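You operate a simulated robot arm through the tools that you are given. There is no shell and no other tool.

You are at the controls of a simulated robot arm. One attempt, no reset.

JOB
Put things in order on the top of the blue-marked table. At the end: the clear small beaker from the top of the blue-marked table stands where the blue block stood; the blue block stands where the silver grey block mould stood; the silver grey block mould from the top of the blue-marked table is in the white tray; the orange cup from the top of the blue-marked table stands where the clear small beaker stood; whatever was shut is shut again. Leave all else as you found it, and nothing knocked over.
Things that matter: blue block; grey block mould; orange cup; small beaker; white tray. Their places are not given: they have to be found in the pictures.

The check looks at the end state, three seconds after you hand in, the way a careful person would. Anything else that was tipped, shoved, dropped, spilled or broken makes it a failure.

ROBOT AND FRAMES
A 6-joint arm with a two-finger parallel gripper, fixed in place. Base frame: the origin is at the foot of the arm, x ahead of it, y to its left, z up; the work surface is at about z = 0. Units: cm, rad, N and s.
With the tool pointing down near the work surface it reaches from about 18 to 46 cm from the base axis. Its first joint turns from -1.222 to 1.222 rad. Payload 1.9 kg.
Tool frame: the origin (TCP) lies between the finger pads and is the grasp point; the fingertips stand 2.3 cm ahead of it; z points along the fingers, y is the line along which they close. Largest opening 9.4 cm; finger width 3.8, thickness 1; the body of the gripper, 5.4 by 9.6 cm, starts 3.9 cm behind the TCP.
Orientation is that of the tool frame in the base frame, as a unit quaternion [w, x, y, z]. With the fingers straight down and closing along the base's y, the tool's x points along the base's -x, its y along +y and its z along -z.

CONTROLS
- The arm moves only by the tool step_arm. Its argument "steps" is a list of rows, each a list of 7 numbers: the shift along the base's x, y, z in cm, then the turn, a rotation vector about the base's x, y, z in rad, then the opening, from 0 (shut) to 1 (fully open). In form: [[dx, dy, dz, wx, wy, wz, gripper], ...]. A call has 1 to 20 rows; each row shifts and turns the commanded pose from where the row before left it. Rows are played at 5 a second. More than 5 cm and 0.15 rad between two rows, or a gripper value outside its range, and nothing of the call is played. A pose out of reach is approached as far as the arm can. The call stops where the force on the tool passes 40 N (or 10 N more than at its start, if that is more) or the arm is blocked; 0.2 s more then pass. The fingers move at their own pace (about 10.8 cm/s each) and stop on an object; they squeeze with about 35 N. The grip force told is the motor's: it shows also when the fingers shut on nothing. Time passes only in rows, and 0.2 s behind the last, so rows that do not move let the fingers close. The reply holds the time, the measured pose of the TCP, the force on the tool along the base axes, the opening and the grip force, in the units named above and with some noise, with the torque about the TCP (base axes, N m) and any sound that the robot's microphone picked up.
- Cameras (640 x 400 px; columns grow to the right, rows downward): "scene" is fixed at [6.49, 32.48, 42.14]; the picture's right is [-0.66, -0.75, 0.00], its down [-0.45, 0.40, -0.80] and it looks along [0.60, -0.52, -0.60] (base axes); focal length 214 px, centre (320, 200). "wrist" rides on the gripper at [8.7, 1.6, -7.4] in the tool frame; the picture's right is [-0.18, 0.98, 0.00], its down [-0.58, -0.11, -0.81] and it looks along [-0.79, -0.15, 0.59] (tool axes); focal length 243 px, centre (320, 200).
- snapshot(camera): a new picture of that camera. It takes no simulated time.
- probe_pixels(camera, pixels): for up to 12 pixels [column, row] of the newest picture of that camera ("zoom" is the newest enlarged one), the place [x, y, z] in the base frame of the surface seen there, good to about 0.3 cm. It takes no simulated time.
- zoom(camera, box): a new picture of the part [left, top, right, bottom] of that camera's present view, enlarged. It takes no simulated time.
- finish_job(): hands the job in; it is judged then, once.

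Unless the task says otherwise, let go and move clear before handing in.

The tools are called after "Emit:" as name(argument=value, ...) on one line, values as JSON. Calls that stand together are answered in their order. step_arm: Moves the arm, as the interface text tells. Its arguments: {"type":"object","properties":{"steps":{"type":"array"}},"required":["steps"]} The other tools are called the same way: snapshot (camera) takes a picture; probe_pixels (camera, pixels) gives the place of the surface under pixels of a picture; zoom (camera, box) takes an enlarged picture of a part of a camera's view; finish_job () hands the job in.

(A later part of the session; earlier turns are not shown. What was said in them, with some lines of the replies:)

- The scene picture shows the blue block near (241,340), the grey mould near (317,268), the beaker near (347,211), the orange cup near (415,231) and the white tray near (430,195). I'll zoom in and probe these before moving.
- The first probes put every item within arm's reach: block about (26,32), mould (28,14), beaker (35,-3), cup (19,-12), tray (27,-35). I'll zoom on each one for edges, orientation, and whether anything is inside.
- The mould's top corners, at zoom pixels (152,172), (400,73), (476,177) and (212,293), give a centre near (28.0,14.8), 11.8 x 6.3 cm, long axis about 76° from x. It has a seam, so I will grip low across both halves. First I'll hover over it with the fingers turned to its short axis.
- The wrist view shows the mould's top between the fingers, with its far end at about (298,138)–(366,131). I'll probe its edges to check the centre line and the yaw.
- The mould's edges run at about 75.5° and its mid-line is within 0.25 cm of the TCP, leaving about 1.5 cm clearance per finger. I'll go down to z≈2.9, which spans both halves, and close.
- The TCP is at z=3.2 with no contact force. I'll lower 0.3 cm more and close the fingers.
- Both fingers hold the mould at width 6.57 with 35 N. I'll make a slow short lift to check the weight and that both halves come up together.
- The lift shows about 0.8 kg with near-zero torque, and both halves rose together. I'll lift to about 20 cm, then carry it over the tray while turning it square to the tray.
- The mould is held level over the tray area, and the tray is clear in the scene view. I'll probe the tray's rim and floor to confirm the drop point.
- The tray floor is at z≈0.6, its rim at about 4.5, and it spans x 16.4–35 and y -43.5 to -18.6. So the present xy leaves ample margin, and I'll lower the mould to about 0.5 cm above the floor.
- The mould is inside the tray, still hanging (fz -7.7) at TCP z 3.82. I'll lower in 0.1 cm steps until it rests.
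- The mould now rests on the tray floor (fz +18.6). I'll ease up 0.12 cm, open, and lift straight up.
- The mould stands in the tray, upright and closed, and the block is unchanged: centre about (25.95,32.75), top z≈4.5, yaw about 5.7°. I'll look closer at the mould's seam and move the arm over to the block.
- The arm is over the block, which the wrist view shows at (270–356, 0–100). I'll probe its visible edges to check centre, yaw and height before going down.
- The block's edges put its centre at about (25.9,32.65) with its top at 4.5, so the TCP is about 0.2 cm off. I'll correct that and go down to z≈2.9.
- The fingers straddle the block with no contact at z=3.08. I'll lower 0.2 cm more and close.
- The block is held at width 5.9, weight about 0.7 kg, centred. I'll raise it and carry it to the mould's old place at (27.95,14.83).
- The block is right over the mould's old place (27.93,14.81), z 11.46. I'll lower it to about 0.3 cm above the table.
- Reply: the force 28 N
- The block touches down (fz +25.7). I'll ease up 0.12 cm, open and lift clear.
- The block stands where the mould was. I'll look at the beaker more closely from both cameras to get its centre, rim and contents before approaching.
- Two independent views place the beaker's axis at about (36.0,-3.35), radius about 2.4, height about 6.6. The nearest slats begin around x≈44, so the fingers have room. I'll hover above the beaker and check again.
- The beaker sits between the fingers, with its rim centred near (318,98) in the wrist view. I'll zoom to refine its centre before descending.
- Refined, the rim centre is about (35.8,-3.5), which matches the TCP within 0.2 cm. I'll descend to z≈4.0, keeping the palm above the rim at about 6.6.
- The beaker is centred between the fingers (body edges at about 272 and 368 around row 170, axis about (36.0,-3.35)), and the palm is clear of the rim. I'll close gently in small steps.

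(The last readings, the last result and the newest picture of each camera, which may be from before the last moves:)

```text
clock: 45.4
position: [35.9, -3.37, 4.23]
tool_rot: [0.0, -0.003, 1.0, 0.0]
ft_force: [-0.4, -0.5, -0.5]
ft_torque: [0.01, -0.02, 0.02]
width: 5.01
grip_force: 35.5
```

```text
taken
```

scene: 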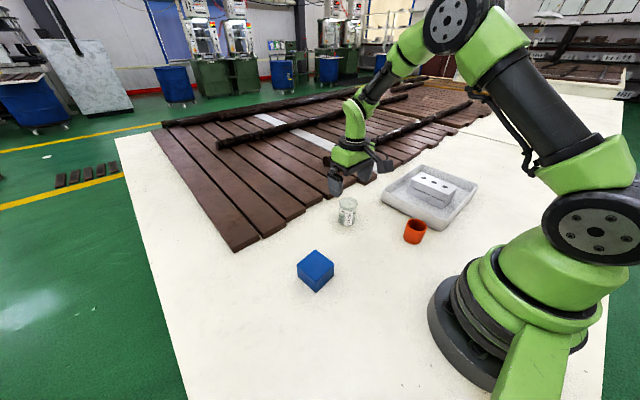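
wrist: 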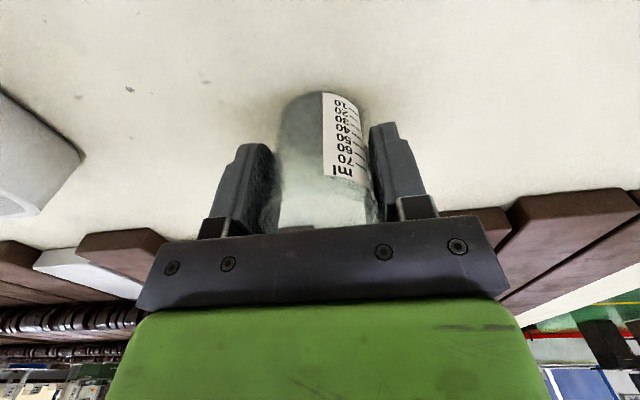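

The beaker is held at width 5.01, with the TCP at (35.9,-3.37,4.2) and the beaker standing on z=0. I'll lift slowly and check.

Emit:
step_arm(steps=[[0, 0, 0.3, 0, 0, 0, 0.45], [0, 0, 0.5, 0, 0, 0, 0.45], [0, 0, 0.6, 0, 0, 0, 0.45], [0, 0, 0.6, 0, 0, 0, 0.45], [0, 0, 0, 0, 0, 0, 0.45]])

Emit:
snapshot(camera="wrist")

Emit:
zoom(camera="scene", box=[310, 140, 400, 240])

```text
clock: 46.6
position: [36.02, -3.4, 6.12]
tool_rot: [0.0, -0.003, 1.0, 0.0]
ft_force: [0.0, -0.7, 0.0]
ft_torque: [-0.01, 0.04, 0.0]
width: 4.98
grip_force: 35.7
```

```text
taken
```

wrist: 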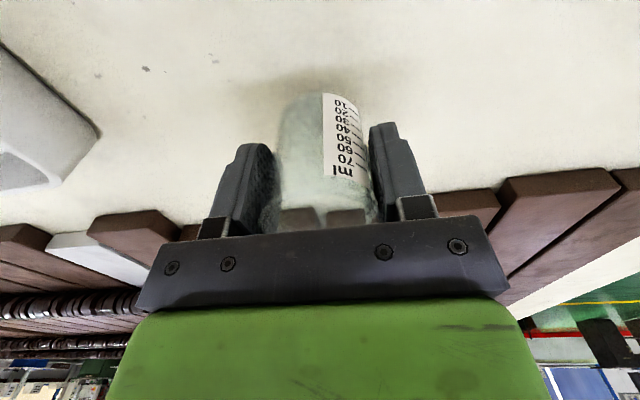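

```text
4.00 times, centred on (355, 190) of scene
```

zoom: 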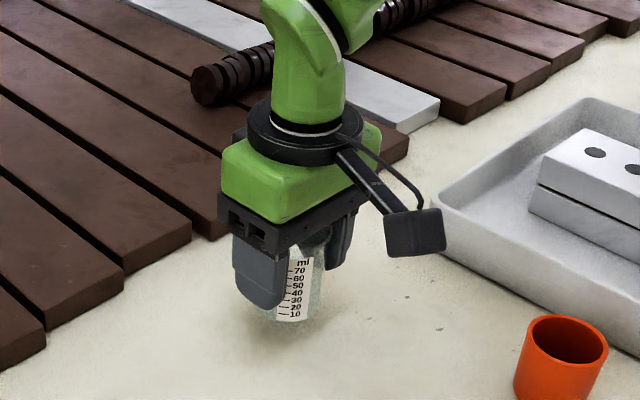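

The beaker is off the table, upright and light. I'll raise to about 15 cm and carry it smoothly to the block's old place.

Emit:
step_arm(steps=[[0, 0, 0.8, 0, 0, 0, 0.45], [0, 0, 1.4, 0, 0, 0, 0.45], [0, 0, 1.8, 0, 0, 0, 0.45], [0, 0, 1.8, 0, 0, 0, 0.45], [0, 0, 1.5, 0, 0, 0, 0.45], [0, 0, 1.0, 0, 0, 0, 0.45], [0, 0, 0.5, 0, 0, 0, 0.45], [0, 0, 0, 0, 0, 0, 0.45]])

Emit:
step_arm(steps=[[-0.2, 0.8, 0, 0, 0, 0, 0.45], [-0.4, 1.4, 0, 0, 0, 0, 0.45], [-0.55, 2.0, 0, 0, 0, 0, 0.45], [-0.6, 2.15, 0, 0, 0, 0, 0.45], [-0.6, 2.15, 0, 0, 0, 0, 0.45], [-0.6, 2.15, 0, 0, 0, 0, 0.45], [-0.6, 2.15, 0, 0, 0, 0, 0.45], [-0.6, 2.15, 0, 0, 0, 0, 0.45], [-0.6, 2.15, 0, 0, 0, 0, 0.45], [-0.6, 2.15, 0, 0, 0, 0, 0.45], [-0.6, 2.15, 0, 0, 0, 0, 0.45], [-0.6, 2.15, 0, 0, 0, 0, 0.45], [-0.6, 2.15, 0, 0, 0, 0, 0.45], [-0.6, 2.15, 0, 0, 0, 0, 0.45], [-0.6, 2.15, 0, 0, 0, 0, 0.45], [-0.6, 2.15, 0, 0, 0, 0, 0.45], [-0.5, 1.9, 0, 0, 0, 0, 0.45], [-0.35, 1.3, 0, 0, 0, 0, 0.45], [-0.2, 0.7, 0, 0, 0, 0, 0.45], [0, 0, 0, 0, 0, 0, 0.45]])

Emit:
snapshot(camera="scene")

Emit:
snapshot(camera="wrist")

```text
clock: 48.4
position: [35.79, -3.35, 15.1]
tool_rot: [0.0, -0.003, 1.0, 0.0]
ft_force: [-0.1, 0.0, 0.6]
ft_torque: [0.0, 0.03, -0.02]
width: 4.98
grip_force: 35.3
```

```text
clock: 52.6
position: [25.89, 32.73, 15.03]
tool_rot: [0.0, -0.003, 1.0, 0.0]
ft_force: [1.1, 0.2, -0.2]
ft_torque: [-0.02, 0.0, -0.02]
width: 4.98
grip_force: 35.1
```

```text
taken
```

scene: 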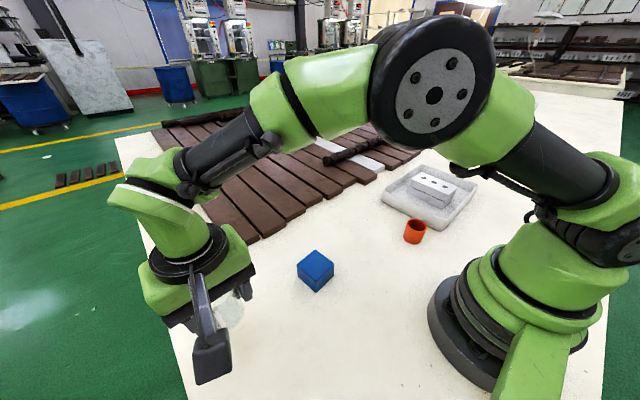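

```text
taken
```

wrist: 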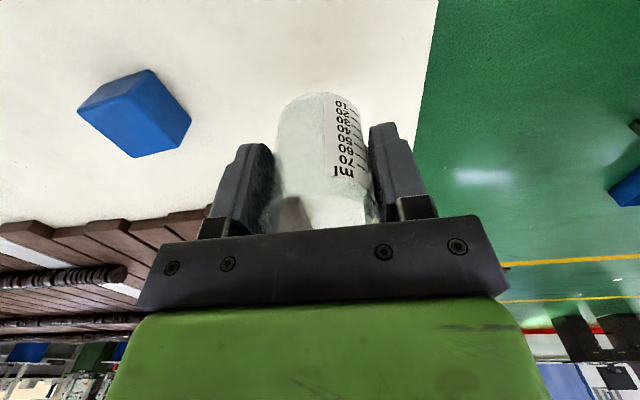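

The beaker is over the block's old spot at (25.89,32.73), unchanged in the grip. I'll lower to about 0.5 cm above the table.

Emit:
step_arm(steps=[[0, 0, -0.8, 0, 0, 0, 0.45], [0, 0, -1.4, 0, 0, 0, 0.45], [0, 0, -1.7, 0, 0, 0, 0.45], [0, 0, -1.7, 0, 0, 0, 0.45], [0, 0, -1.5, 0, 0, 0, 0.45], [0, 0, -1.2, 0, 0, 0, 0.45], [0, 0, -0.9, 0, 0, 0, 0.45], [0, 0, -0.6, 0, 0, 0, 0.45], [0, 0, -0.4, 0, 0, 0, 0.45], [0, 0, 0, 0, 0, 0, 0.45]])

Emit:
snapshot(camera="wrist")

```text
clock: 54.8
position: [25.9, 32.7, 4.84]
tool_rot: [0.0, -0.003, 1.0, -0.001]
ft_force: [-0.7, 0.8, -0.2]
ft_torque: [0.0, 0.0, 0.0]
width: 4.95
grip_force: 34.7
```

```text
taken
```

wrist: 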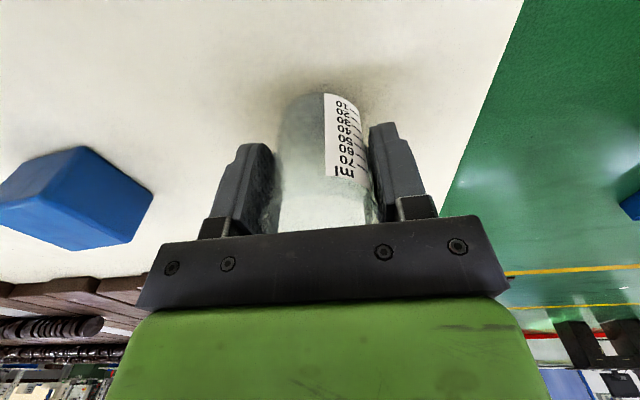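

TCP z is 4.84 against about 4.2 when grasped, so roughly 0.6 cm remains. I'll lower in small steps and watch for contact.

Emit:
step_arm(steps=[[0, 0, -0.2, 0, 0, 0, 0.45], [0, 0, -0.2, 0, 0, 0, 0.45], [0, 0, -0.1, 0, 0, 0, 0.45], [0, 0, 0, 0, 0, 0, 0.45]])

```text
clock: 55.8
position: [25.95, 32.71, 4.42]
tool_rot: [0.0, -0.004, 1.0, 0.0]
ft_force: [-0.3, 0.0, -0.4]
ft_torque: [-0.02, 0.0, 0.03]
width: 4.97
grip_force: 34.7
```

Emit:
step_arm(steps=[[0, 0, -0.1, 0, 0, 0, 0.45], [0, 0, 0, 0, 0, 0, 0.45]])

```text
clock: 56.4
position: [25.83, 32.73, 4.23]
tool_rot: [0.001, -0.004, 1.0, 0.0]
ft_force: [0.1, 0.2, -0.3]
ft_torque: [0.0, 0.02, 0.03]
width: 4.97
grip_force: 34.8
```

Emit:
step_arm(steps=[[0, 0, -0.08, 0, 0, 0, 0.45], [0, 0, 0, 0, 0, 0, 0.45]])

```text
clock: 57.0
position: [25.89, 32.68, 4.28]
tool_rot: [0.0, -0.004, 1.0, 0.001]
ft_force: [-2.3, -1.9, 10.3]
ft_torque: [-0.09, 0.06, 0.01]
width: 4.98
grip_force: 35.0
```

The beaker is on the table (fz +10.3). I'll ease up 0.06 cm, open gently, and lift straight up.

Emit:
step_arm(steps=[[0, 0, 0.06, 0, 0, 0, 0.45], [0, 0, 0, 0, 0, 0, 0.45], [0, 0, 0, 0, 0, 0, 0.56], [0, 0, 0, 0, 0, 0, 0.65], [0, 0, 0, 0, 0, 0, 0.8], [0, 0, 0, 0, 0, 0, 0.95], [0, 0, 0, 0, 0, 0, 0.95], [0, 0, 0.6, 0, 0, 0, 0.95], [0, 0, 1.2, 0, 0, 0, 0.95], [0, 0, 1.8, 0, 0, 0, 0.95], [0, 0, 2.2, 0, 0, 0, 0.95], [0, 0, 2.5, 0, 0, 0, 0.95], [0, 0, 2.5, 0, 0, 0, 0.95], [0, 0, 2.5, 0, 0, 0, 0.95], [0, 0, 1.5, 0, 0, 0, 0.95], [0, 0, 0, 0, 0, 0, 0.95]])

Emit:
snapshot(camera="scene")

Emit:
snapshot(camera="wrist")

```text
clock: 60.4
position: [26.03, 32.7, 19.01]
tool_rot: [-0.001, -0.003, 1.0, 0.0]
ft_force: [-0.8, 0.6, -1.2]
ft_torque: [0.01, -0.02, 0.0]
width: 8.91
grip_force: 0.1
```

```text
taken
```

scene: 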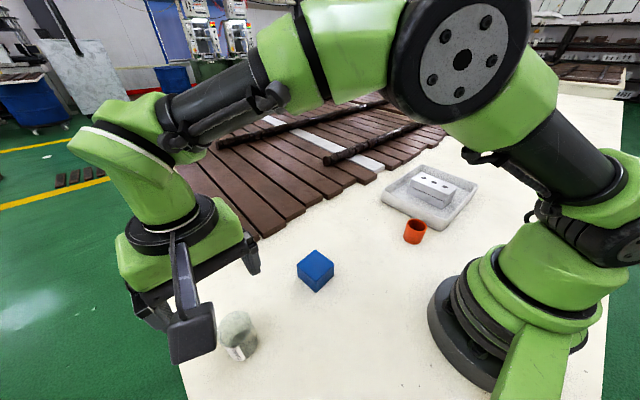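

```text
taken
```

wrist: 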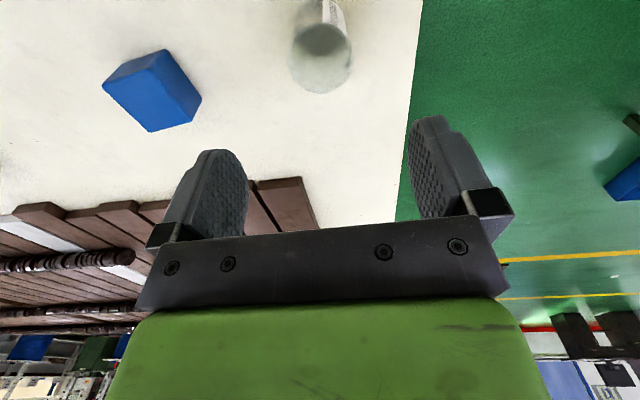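

The beaker stands upright where the block was. Next is the cup at about (19.7,-11.0); being close to the base, I'll turn the gripper about -90° so the camera stays clear of the shoulder and the fingers stay clear of the tray. I'll go via a wider arc.

Emit:
step_arm(steps=[[0.2, -1.2, 0, 0, 0, -0.04, 0.95], [0.4, -2.2, 0, 0, 0, -0.08, 0.95], [0.45, -2.6, 0, 0, 0, -0.08, 0.95], [0.45, -2.6, 0, 0, 0, -0.08, 0.95], [0.45, -2.6, 0, 0, 0, -0.08, 0.95], [0.45, -2.6, 0, 0, 0, -0.08, 0.95], [0.45, -2.6, 0, 0, 0, -0.08, 0.95], [0.4, -2.6, 0, 0, 0, -0.08, 0.95], [0.4, -2.2, 0, 0, 0, -0.08, 0.95], [0.35, -1.5, 0, 0, 0, -0.08, 0.95], [0, 0, 0, 0, 0, 0, 0.95]])

Emit:
step_arm(steps=[[-0.5, -1.0, 0, 0, 0, -0.06, 0.95], [-0.8, -1.7, 0, 0, 0, -0.07, 0.95], [-0.95, -1.9, 0, 0, 0, -0.07, 0.95], [-0.95, -1.95, 0, 0, 0, -0.07, 0.95], [-0.95, -1.95, 0, 0, 0, -0.07, 0.95], [-0.95, -1.95, 0, 0, 0, -0.07, 0.95], [-0.95, -1.95, 0, 0, 0, -0.07, 0.95], [-0.95, -1.95, 0, 0, 0, -0.07, 0.95], [-0.95, -1.95, 0, 0, 0, -0.07, 0.95], [-0.95, -1.95, 0, 0, 0, -0.07, 0.95], [-0.85, -1.6, 0, 0, 0, -0.07, 0.95], [-0.5, -1.1, 0, 0, 0, -0.05, 0.95], [0, 0, 0, 0, 0, 0, 1]])

Emit:
snapshot(camera="scene")

Emit:
snapshot(camera="wrist")

```text
clock: 62.8
position: [29.82, 10.0, 18.99]
tool_rot: [0.0, 0.368, 0.93, 0.0]
ft_force: [-0.5, 0.1, -0.6]
ft_torque: [0.02, 0.01, 0.01]
width: 8.92
grip_force: 0.0
```

```text
clock: 65.6
position: [19.69, -10.85, 18.91]
tool_rot: [0.001, 0.704, 0.71, 0.0]
ft_force: [-0.3, 0.3, -0.1]
ft_torque: [0.01, 0.03, 0.03]
width: 9.44
grip_force: 0.0
```

```text
taken
```

scene: 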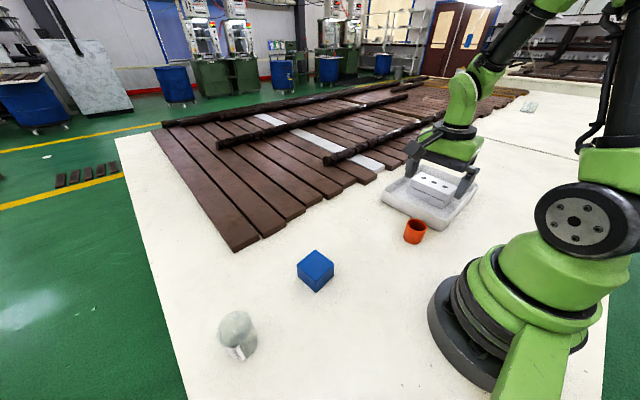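

```text
taken
```

wrist: 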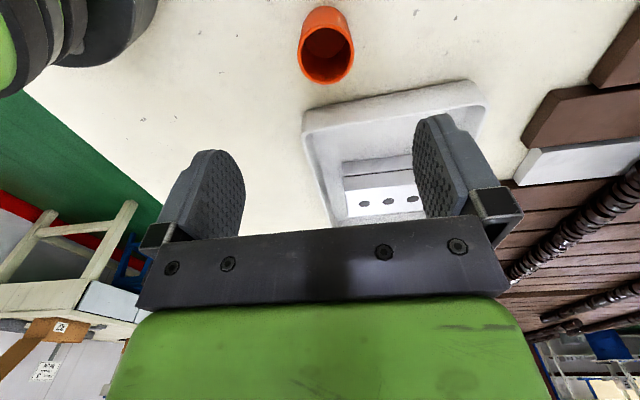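

The gripper hovers over the cup, which shows near (326,50) in the wrist view, and the arm is clear of everything. I'll zoom on the cup to refine its centre, and check the placed beaker too.

Emit:
zoom(camera="wrist", box=[270, 0, 390, 100])

Emit:
zoom(camera="scene", box=[190, 290, 290, 380])

Emit:
zoom(camera="scene", box=[391, 206, 439, 256])

Emit:
probe_pixels(camera="zoom", pixels=[[260, 150], [330, 104], [412, 170], [340, 205], [300, 250], [290, 300], [240, 200], [380, 250]])

```text
4.00 times, centred on (330, 50) of wrist
```

zoom: 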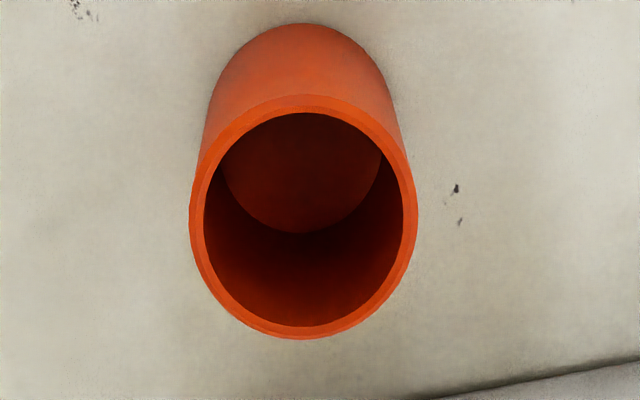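

```text
4.44 times, centred on (240, 335) of scene
```

zoom: 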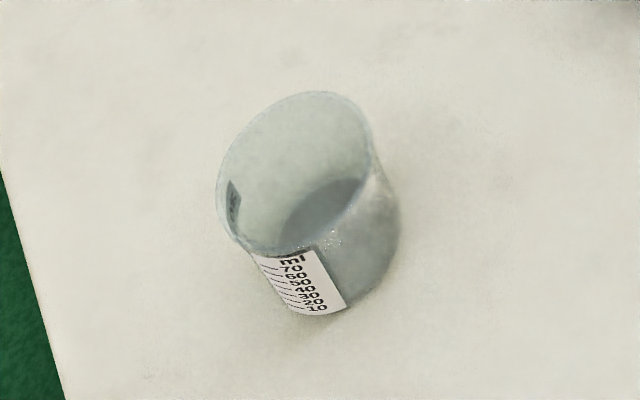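

```text
8.00 times, centred on (415, 231) of scene
```

zoom: 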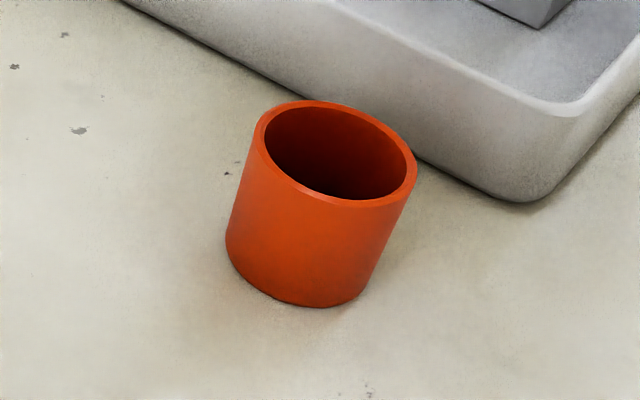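

```text
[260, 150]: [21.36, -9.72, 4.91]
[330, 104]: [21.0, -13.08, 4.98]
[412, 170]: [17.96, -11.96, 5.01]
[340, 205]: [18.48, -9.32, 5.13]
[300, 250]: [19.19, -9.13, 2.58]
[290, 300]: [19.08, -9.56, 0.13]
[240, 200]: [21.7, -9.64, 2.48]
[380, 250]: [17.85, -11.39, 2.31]
```

Rim probes and the wrist view put the cup's centre at about (19.85,-11.05), height 5.0, radius about 2.3. I'll adjust slightly and descend to z≈6 first, then check.

Emit:
step_arm(steps=[[0.15, -0.15, -1.2, 0, 0, 0, 1], [0, 0, -2, 0, 0, 0, 1], [0, 0, -2, 0, 0, 0, 1], [0, 0, -2, 0, 0, 0, 1], [0, 0, -2, 0, 0, 0, 1], [0, 0, -1.6, 0, 0, 0, 1], [0, 0, -1.3, 0, 0, 0, 1], [0, 0, -0.9, 0, 0, 0, 1], [0, 0, 0, 0, 0, 0, 1]])

Emit:
snapshot(camera="scene")

Emit:
snapshot(camera="wrist")

```text
clock: 67.6
position: [19.7, -11.09, 5.88]
tool_rot: [0.0, 0.704, 0.71, 0.0]
ft_force: [0.7, -0.3, 0.6]
ft_torque: [0.02, -0.01, -0.03]
width: 9.4
grip_force: 0.1
```

```text
taken
```

scene: 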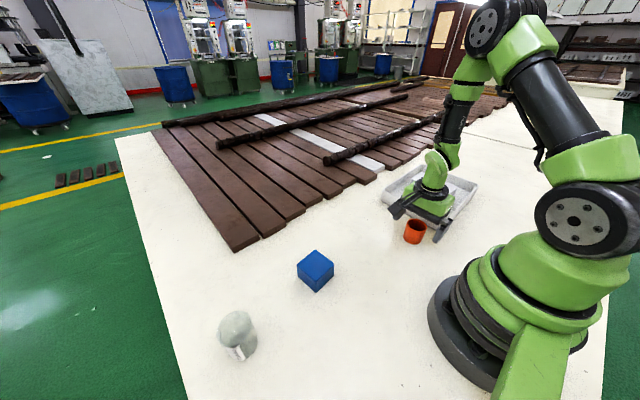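

```text
taken
```

wrist: 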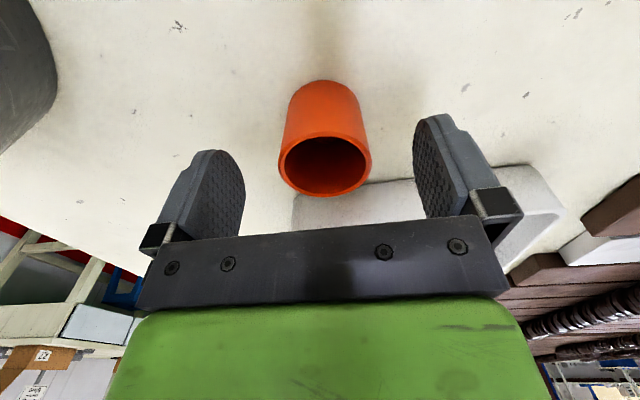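

The cup stands between the fingers, slightly to the +x side (rim centre near (326,163), giving x≈20.0). I'll shift 0.2 cm, lower to z≈3.3 and close gently.

Emit:
step_arm(steps=[[0.1, 0, -0.6, 0, 0, 0, 1], [0.1, 0, -0.8, 0, 0, 0, 1], [0, 0, -0.8, 0, 0, 0, 1], [0, 0, -0.4, 0, 0, 0, 1], [0, 0, 0, 0, 0, 0, 1], [0, 0, 0, 0, 0, 0, 0.85], [0, 0, 0, 0, 0, 0, 0.7], [0, 0, 0, 0, 0, 0, 0.6], [0, 0, 0, 0, 0, 0, 0.54], [0, 0, 0, 0, 0, 0, 0.5], [0, 0, 0, 0, 0, 0, 0.46], [0, 0, 0, 0, 0, 0, 0.42], [0, 0, 0, 0, 0, 0, 0.4], [0, 0, 0, 0, 0, 0, 0.4]])

Emit:
snapshot(camera="wrist")

Emit:
zoom(camera="scene", box=[370, 140, 480, 260])

```text
clock: 70.6
position: [19.99, -11.16, 3.4]
tool_rot: [-0.001, 0.704, 0.71, 0.0]
ft_force: [-0.1, -0.1, 0.9]
ft_torque: [0.03, -0.05, -0.03]
width: 4.64
grip_force: 35.2
```

```text
taken
```

wrist: 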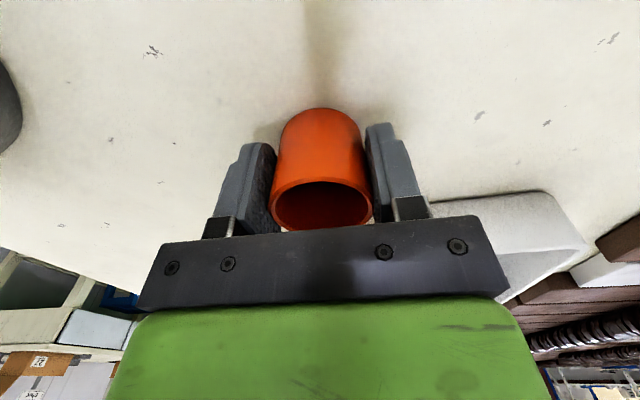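

```text
3.33 times, centred on (425, 200) of scene
```

zoom: 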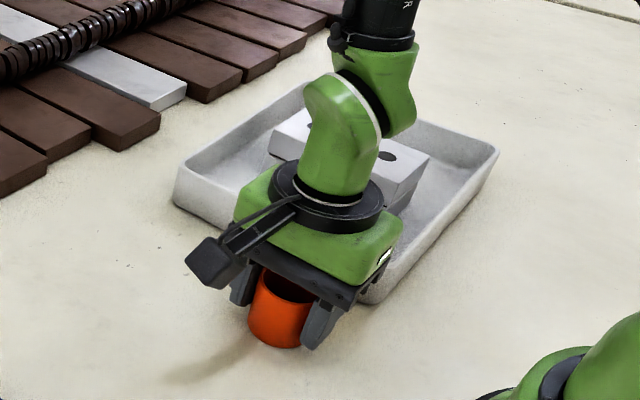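

The cup is gripped at width 4.64, upright, with TCP z 3.4. I'll lift gently and check.

Emit:
step_arm(steps=[[0, 0, 0.4, 0, 0, 0, 0.4], [0, 0, 0.6, 0, 0, 0, 0.4], [0, 0, 0.8, 0, 0, 0, 0.4], [0, 0, 1.2, 0, 0, 0, 0.4], [0, 0, 1.8, 0, 0, 0, 0.4], [0, 0, 2.0, 0, 0, 0, 0.4], [0, 0, 2.0, 0, 0, 0, 0.4], [0, 0, 1.6, 0, 0, 0, 0.4], [0, 0, 1.0, 0, 0, 0, 0.4], [0, 0, 0, 0, 0, 0, 0.4]])

Emit:
snapshot(camera="wrist")

Emit:
snapshot(camera="scene")

```text
clock: 72.8
position: [20.0, -11.05, 14.82]
tool_rot: [0.0, 0.704, 0.71, -0.001]
ft_force: [0.8, 0.3, -0.2]
ft_torque: [0.02, 0.0, 0.01]
width: 4.63
grip_force: 35.0
```

```text
taken
```

wrist: 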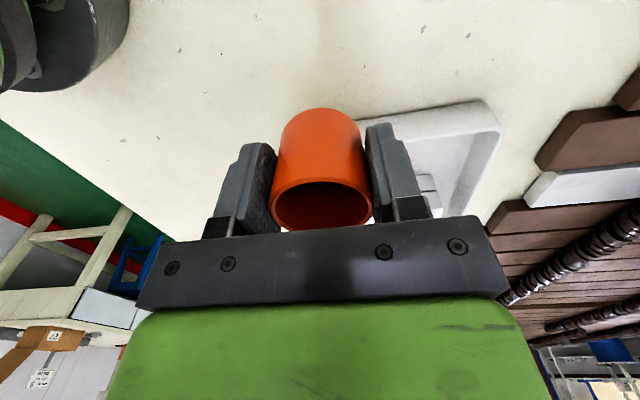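

```text
taken
```

scene: 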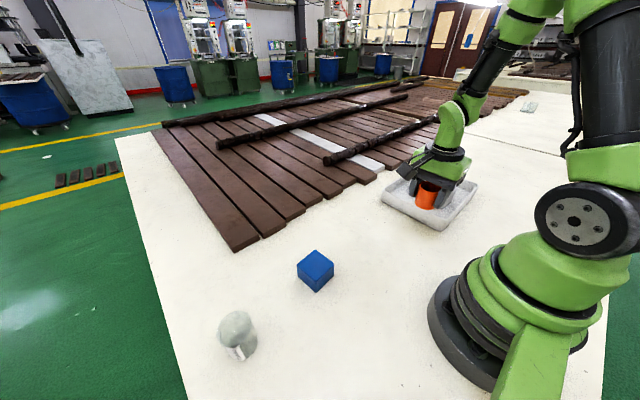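

The cup is held firmly and level in the same place in the grip. I'll carry it to the beaker's old place at (35.95,-3.37), turning the gripper back to zero yaw.

Emit:
step_arm(steps=[[0.5, 0.25, 0, 0, 0, 0.06, 0.4], [0.9, 0.4, 0, 0, 0, 0.1, 0.4], [1.2, 0.6, 0, 0, 0, 0.12, 0.4], [1.3, 0.62, 0, 0, 0, 0.12, 0.4], [1.3, 0.62, 0, 0, 0, 0.12, 0.4], [1.3, 0.62, 0, 0, 0, 0.12, 0.4], [1.3, 0.62, 0, 0, 0, 0.12, 0.4], [1.3, 0.62, 0, 0, 0, 0.12, 0.4], [1.3, 0.62, 0, 0, 0, 0.12, 0.4], [1.3, 0.62, 0, 0, 0, 0.12, 0.4], [1.3, 0.62, 0, 0, 0, 0.12, 0.4], [1.2, 0.6, 0, 0, 0, 0.12, 0.4], [1.0, 0.45, 0, 0, 0, 0.11, 0.4], [0.5, 0.35, 0, 0, 0, 0.07, 0.4], [0.25, 0.1, 0, 0, 0, 0.02, 0.4], [0, 0, 0, 0, 0, 0, 0.4], [0, 0, 0, 0, 0, 0, 0.4]])

Emit:
snapshot(camera="wrist")

Emit:
snapshot(camera="scene")

```text
clock: 76.4
position: [36.06, -3.42, 14.67]
tool_rot: [-0.001, 0.0, 1.0, 0.0]
ft_force: [-0.2, -0.2, -0.2]
ft_torque: [0.0, 0.01, 0.01]
width: 4.65
grip_force: 35.3
```

```text
taken
```

wrist: 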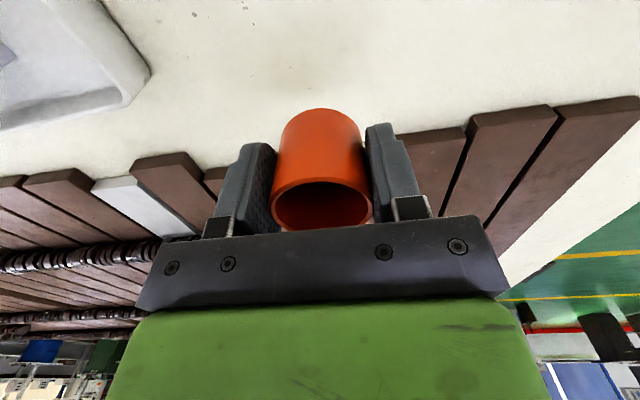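

```text
taken
```

scene: 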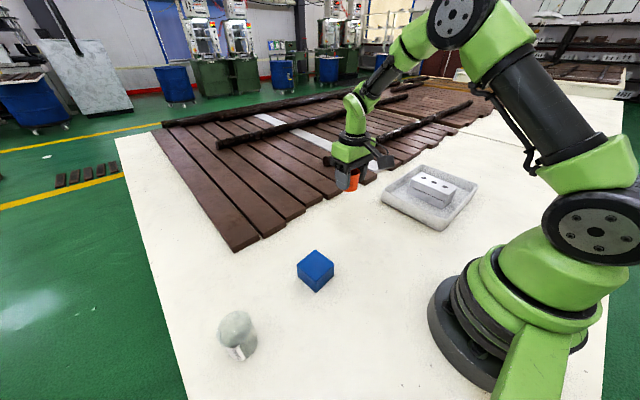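

The cup is over the beaker's old place at (36.06,-3.42), z 14.67. I'll lower to about 0.4 cm above the table.

Emit:
step_arm(steps=[[-0.08, 0, -1.0, 0, 0, 0, 0.4], [0, 0, -1.6, 0, 0, 0, 0.4], [0, 0, -1.8, 0, 0, 0, 0.4], [0, 0, -1.8, 0, 0, 0, 0.4], [0, 0, -1.6, 0, 0, 0, 0.4], [0, 0, -1.3, 0, 0, 0, 0.4], [0, 0, -0.9, 0, 0, 0, 0.4], [0, 0, -0.6, 0, 0, 0, 0.4], [0, 0, -0.3, 0, 0, 0, 0.4], [0, 0, 0, 0, 0, 0, 0.4]])

```text
clock: 78.6
position: [35.87, -3.43, 3.9]
tool_rot: [0.0, 0.001, 1.0, 0.0]
ft_force: [0.2, -0.8, 0.3]
ft_torque: [-0.02, 0.01, 0.01]
width: 4.61
grip_force: 35.0
```

Emit:
step_arm(steps=[[0, 0, -0.2, 0, 0, 0, 0.4], [0, 0, -0.1, 0, 0, 0, 0.4], [0, 0, -0.08, 0, 0, 0, 0.4], [0, 0, 0, 0, 0, 0, 0.4]])

```text
clock: 79.6
position: [35.84, -3.54, 3.54]
tool_rot: [0.0, 0.001, 1.0, 0.0]
ft_force: [-1.0, -0.8, -0.2]
ft_torque: [-0.03, -0.01, 0.01]
width: 4.64
grip_force: 34.9
```

Still no contact at z≈3.5 (it was grasped at about 3.4). I'll continue in 0.08 cm steps.

Emit:
step_arm(steps=[[0, 0, -0.08, 0, 0, 0, 0.4], [0, 0, 0, 0, 0, 0, 0.4]])

```text
clock: 80.2
position: [35.77, -3.42, 3.4]
tool_rot: [0.001, 0.001, 1.0, 0.001]
ft_force: [0.2, -0.2, -0.6]
ft_torque: [-0.02, 0.01, 0.01]
width: 4.64
grip_force: 34.7
```

Emit:
step_arm(steps=[[0, 0, -0.08, 0, 0, 0, 0.4], [0, 0, 0, 0, 0, 0, 0.4]])

```text
clock: 80.8
position: [35.76, -3.33, 3.42]
tool_rot: [0.0, 0.001, 1.0, 0.0]
ft_force: [-1.6, -0.1, 6.4]
ft_torque: [0.02, 0.07, -0.02]
width: 4.63
grip_force: 34.8
```

The cup is on the table (fz +6.4). I'll ease up 0.05 cm, open gently, and rise clear.

Emit:
step_arm(steps=[[0, 0, 0.04, 0, 0, 0, 0.4], [0, 0, 0, 0, 0, 0, 0.4], [0, 0, 0, 0, 0, 0, 0.53], [0, 0, 0, 0, 0, 0, 0.62], [0, 0, 0, 0, 0, 0, 0.75], [0, 0, 0, 0, 0, 0, 0.9], [0, 0, 0, 0, 0, 0, 0.9], [0, 0, 0.6, 0, 0, 0, 0.9], [0, 0, 1.2, 0, 0, 0, 0.9], [0, 0, 1.8, 0, 0, 0, 0.9], [0, 0, 2.2, 0, 0, 0, 0.9], [0, 0, 2.5, 0, 0, 0, 0.9], [0, 0, 3.0, 0, 0, 0, 0.9], [0, 0, 3.0, 0, 0, 0, 0.9], [0, 0, 3.0, 0, 0, 0, 0.9], [0, 0, 3.0, 0, 0, 0, 0.9], [0, 0, 2.0, 0, 0, 0, 0.9], [0, 0, 0, 0, 0, 0, 0.9]])

Emit:
snapshot(camera="scene")

Emit:
snapshot(camera="wrist")

Emit:
zoom(camera="scene", box=[190, 160, 510, 380])

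```text
clock: 84.6
position: [35.82, -3.43, 25.64]
tool_rot: [0.0, 0.0, 1.0, -0.001]
ft_force: [0.7, 0.3, 0.1]
ft_torque: [-0.02, 0.01, 0.0]
width: 8.46
grip_force: 0.1
```

```text
taken
```

scene: 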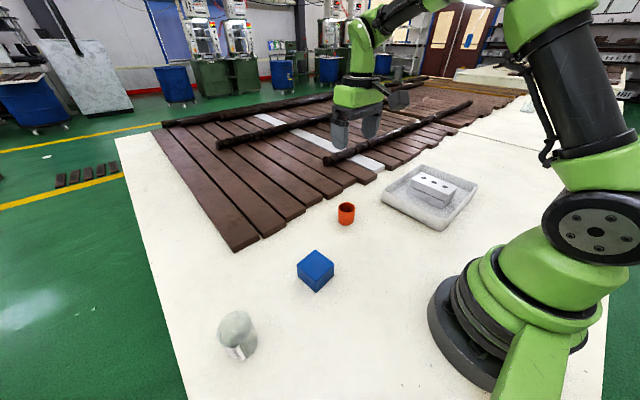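

```text
taken
```

wrist: 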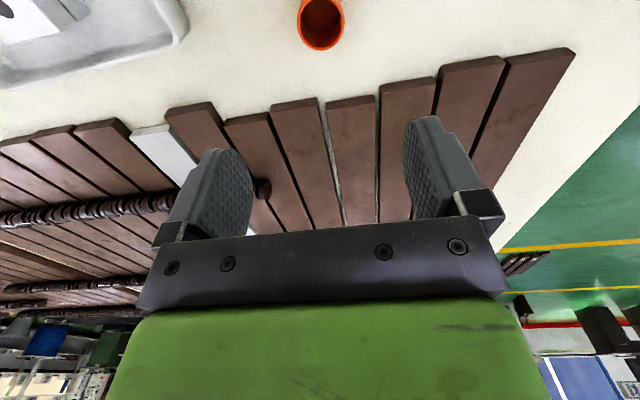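

```text
1.82 times, centred on (350, 270) of scene
```

zoom: 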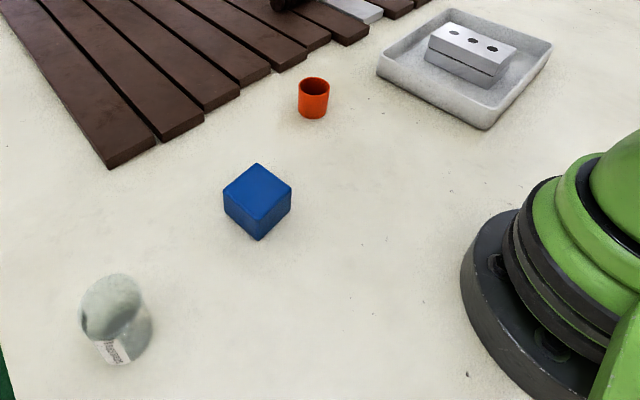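

All four items stand in their new places, and the tray's corners are where they were. I'll look closely at the mould's seam, the cup and the beaker before handing in.

Emit:
zoom(camera="scene", box=[405, 168, 461, 208])

Emit:
probe_pixels(camera="zoom", pixels=[[230, 80], [130, 110], [500, 180], [420, 240], [300, 170], [250, 200], [200, 250], [330, 300], [380, 250], [100, 200], [250, 350]])

Emit:
zoom(camera="scene", box=[323, 185, 371, 235])

Emit:
probe_pixels(camera="zoom", pixels=[[262, 150], [375, 150], [318, 175], [318, 250], [318, 285], [200, 300]])

Emit:
zoom(camera="scene", box=[201, 300, 281, 380])

```text
10.00 times, centred on (433, 188) of scene
```

zoom: 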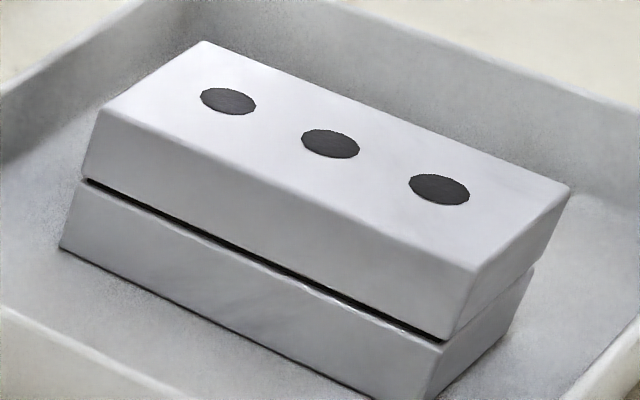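

```text
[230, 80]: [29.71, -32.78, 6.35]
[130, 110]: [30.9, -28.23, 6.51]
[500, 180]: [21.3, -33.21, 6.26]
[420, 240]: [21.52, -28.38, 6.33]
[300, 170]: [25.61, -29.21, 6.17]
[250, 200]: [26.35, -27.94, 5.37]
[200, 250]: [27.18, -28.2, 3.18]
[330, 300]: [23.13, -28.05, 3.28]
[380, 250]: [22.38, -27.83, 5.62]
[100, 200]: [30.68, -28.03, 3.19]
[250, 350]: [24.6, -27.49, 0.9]
```

```text
8.00 times, centred on (347, 210) of scene
```

zoom: 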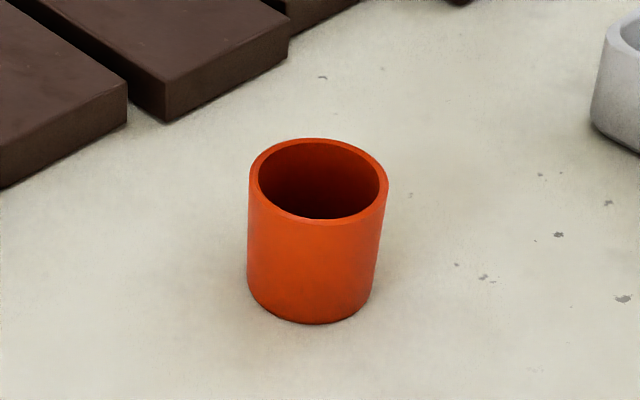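

```text
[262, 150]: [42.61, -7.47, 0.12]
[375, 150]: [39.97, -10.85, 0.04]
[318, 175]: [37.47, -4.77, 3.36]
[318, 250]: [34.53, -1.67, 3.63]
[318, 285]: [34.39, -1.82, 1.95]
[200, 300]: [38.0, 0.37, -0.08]
```

```text
5.00 times, centred on (241, 340) of scene
```

zoom: 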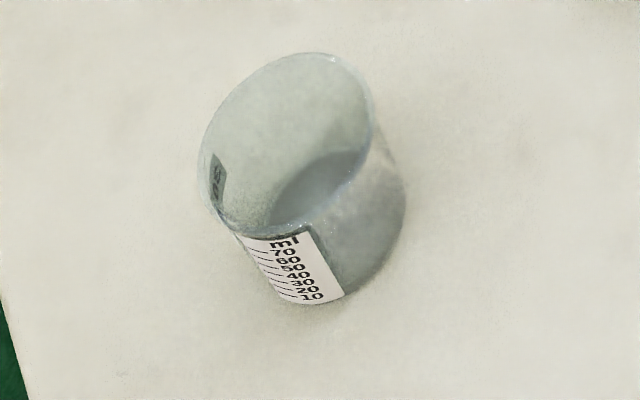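

The mould sits flat in the tray with its halves aligned (top z≈6.2 over the 0.6 floor). The cup stands upright within about 0.2 cm of the beaker's old spot, and the beaker and block are upright. I'll return the arm near its starting pose and take a last look.

Emit:
step_arm(steps=[[-0.5, 1.0, 0.6, 0, 0, 0, 0.95], [-0.8, 1.6, 1.0, 0, 0, 0, 1], [-0.8, 1.6, 1.0, 0, 0, 0, 1], [-0.7, 1.4, 0.9, 0, 0, 0, 1], [-0.5, 0.9, 0.5, 0, 0, 0, 1], [0, 0, 0, 0, 0, 0, 1], [0, 0, 0, 0, 0, 0, 1]])

Emit:
snapshot(camera="scene")

```text
clock: 86.2
position: [32.49, 3.09, 29.78]
tool_rot: [0.0, 0.001, 1.0, 0.0]
ft_force: [-0.1, -0.4, -0.3]
ft_torque: [-0.02, 0.01, 0.02]
width: 9.41
grip_force: 0.0
```

```text
taken
```

scene: 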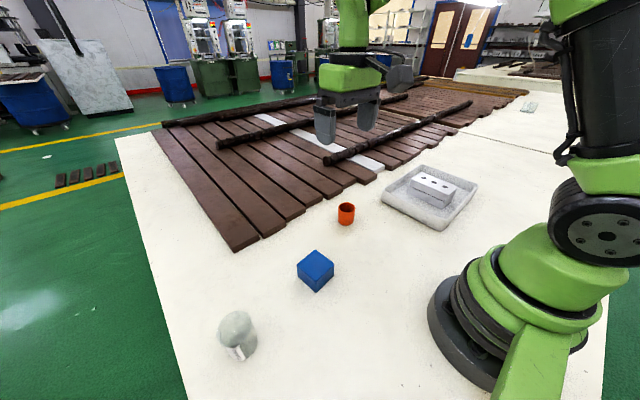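

The last scene picture shows the beaker at (237,336), the block at (315,270), the cup at (346,213) and the mould in the tray at (433,188). All are upright, and the arm is clear with its gripper empty, so I'm handing in.

Emit:
finish_job()

```text
The job is handed in.
```

The last pictures show all four items in their new places, upright and undamaged. The job is handed in, but I haven't seen the result of the check.

| Item | Now stands | How close |
|---|---|---|
| Grey block mould | In the white tray, flat on its floor | Well inside the rim, both halves still closed |
| Blue block | Where the mould stood | Within about 0.3 cm by the readings |
| Small beaker | Where the blue block stood | Set down at about (25.9, 32.7), within about 0.1 cm of my estimate of the block's old centre |
| Orange cup | Where the beaker stood | About 0.2 cm off in the picture |

- **Mould:** Its seam looks slightly darker from this angle than at the start. The top is level and the halves line up, so I take it as shut.
- **Block:** It kept its own angle and was not turned to match the mould's.
- **Everything else:** The tray did not move, and I saw nothing else touched. The arm is back near its starting position with the gripper open and empty.
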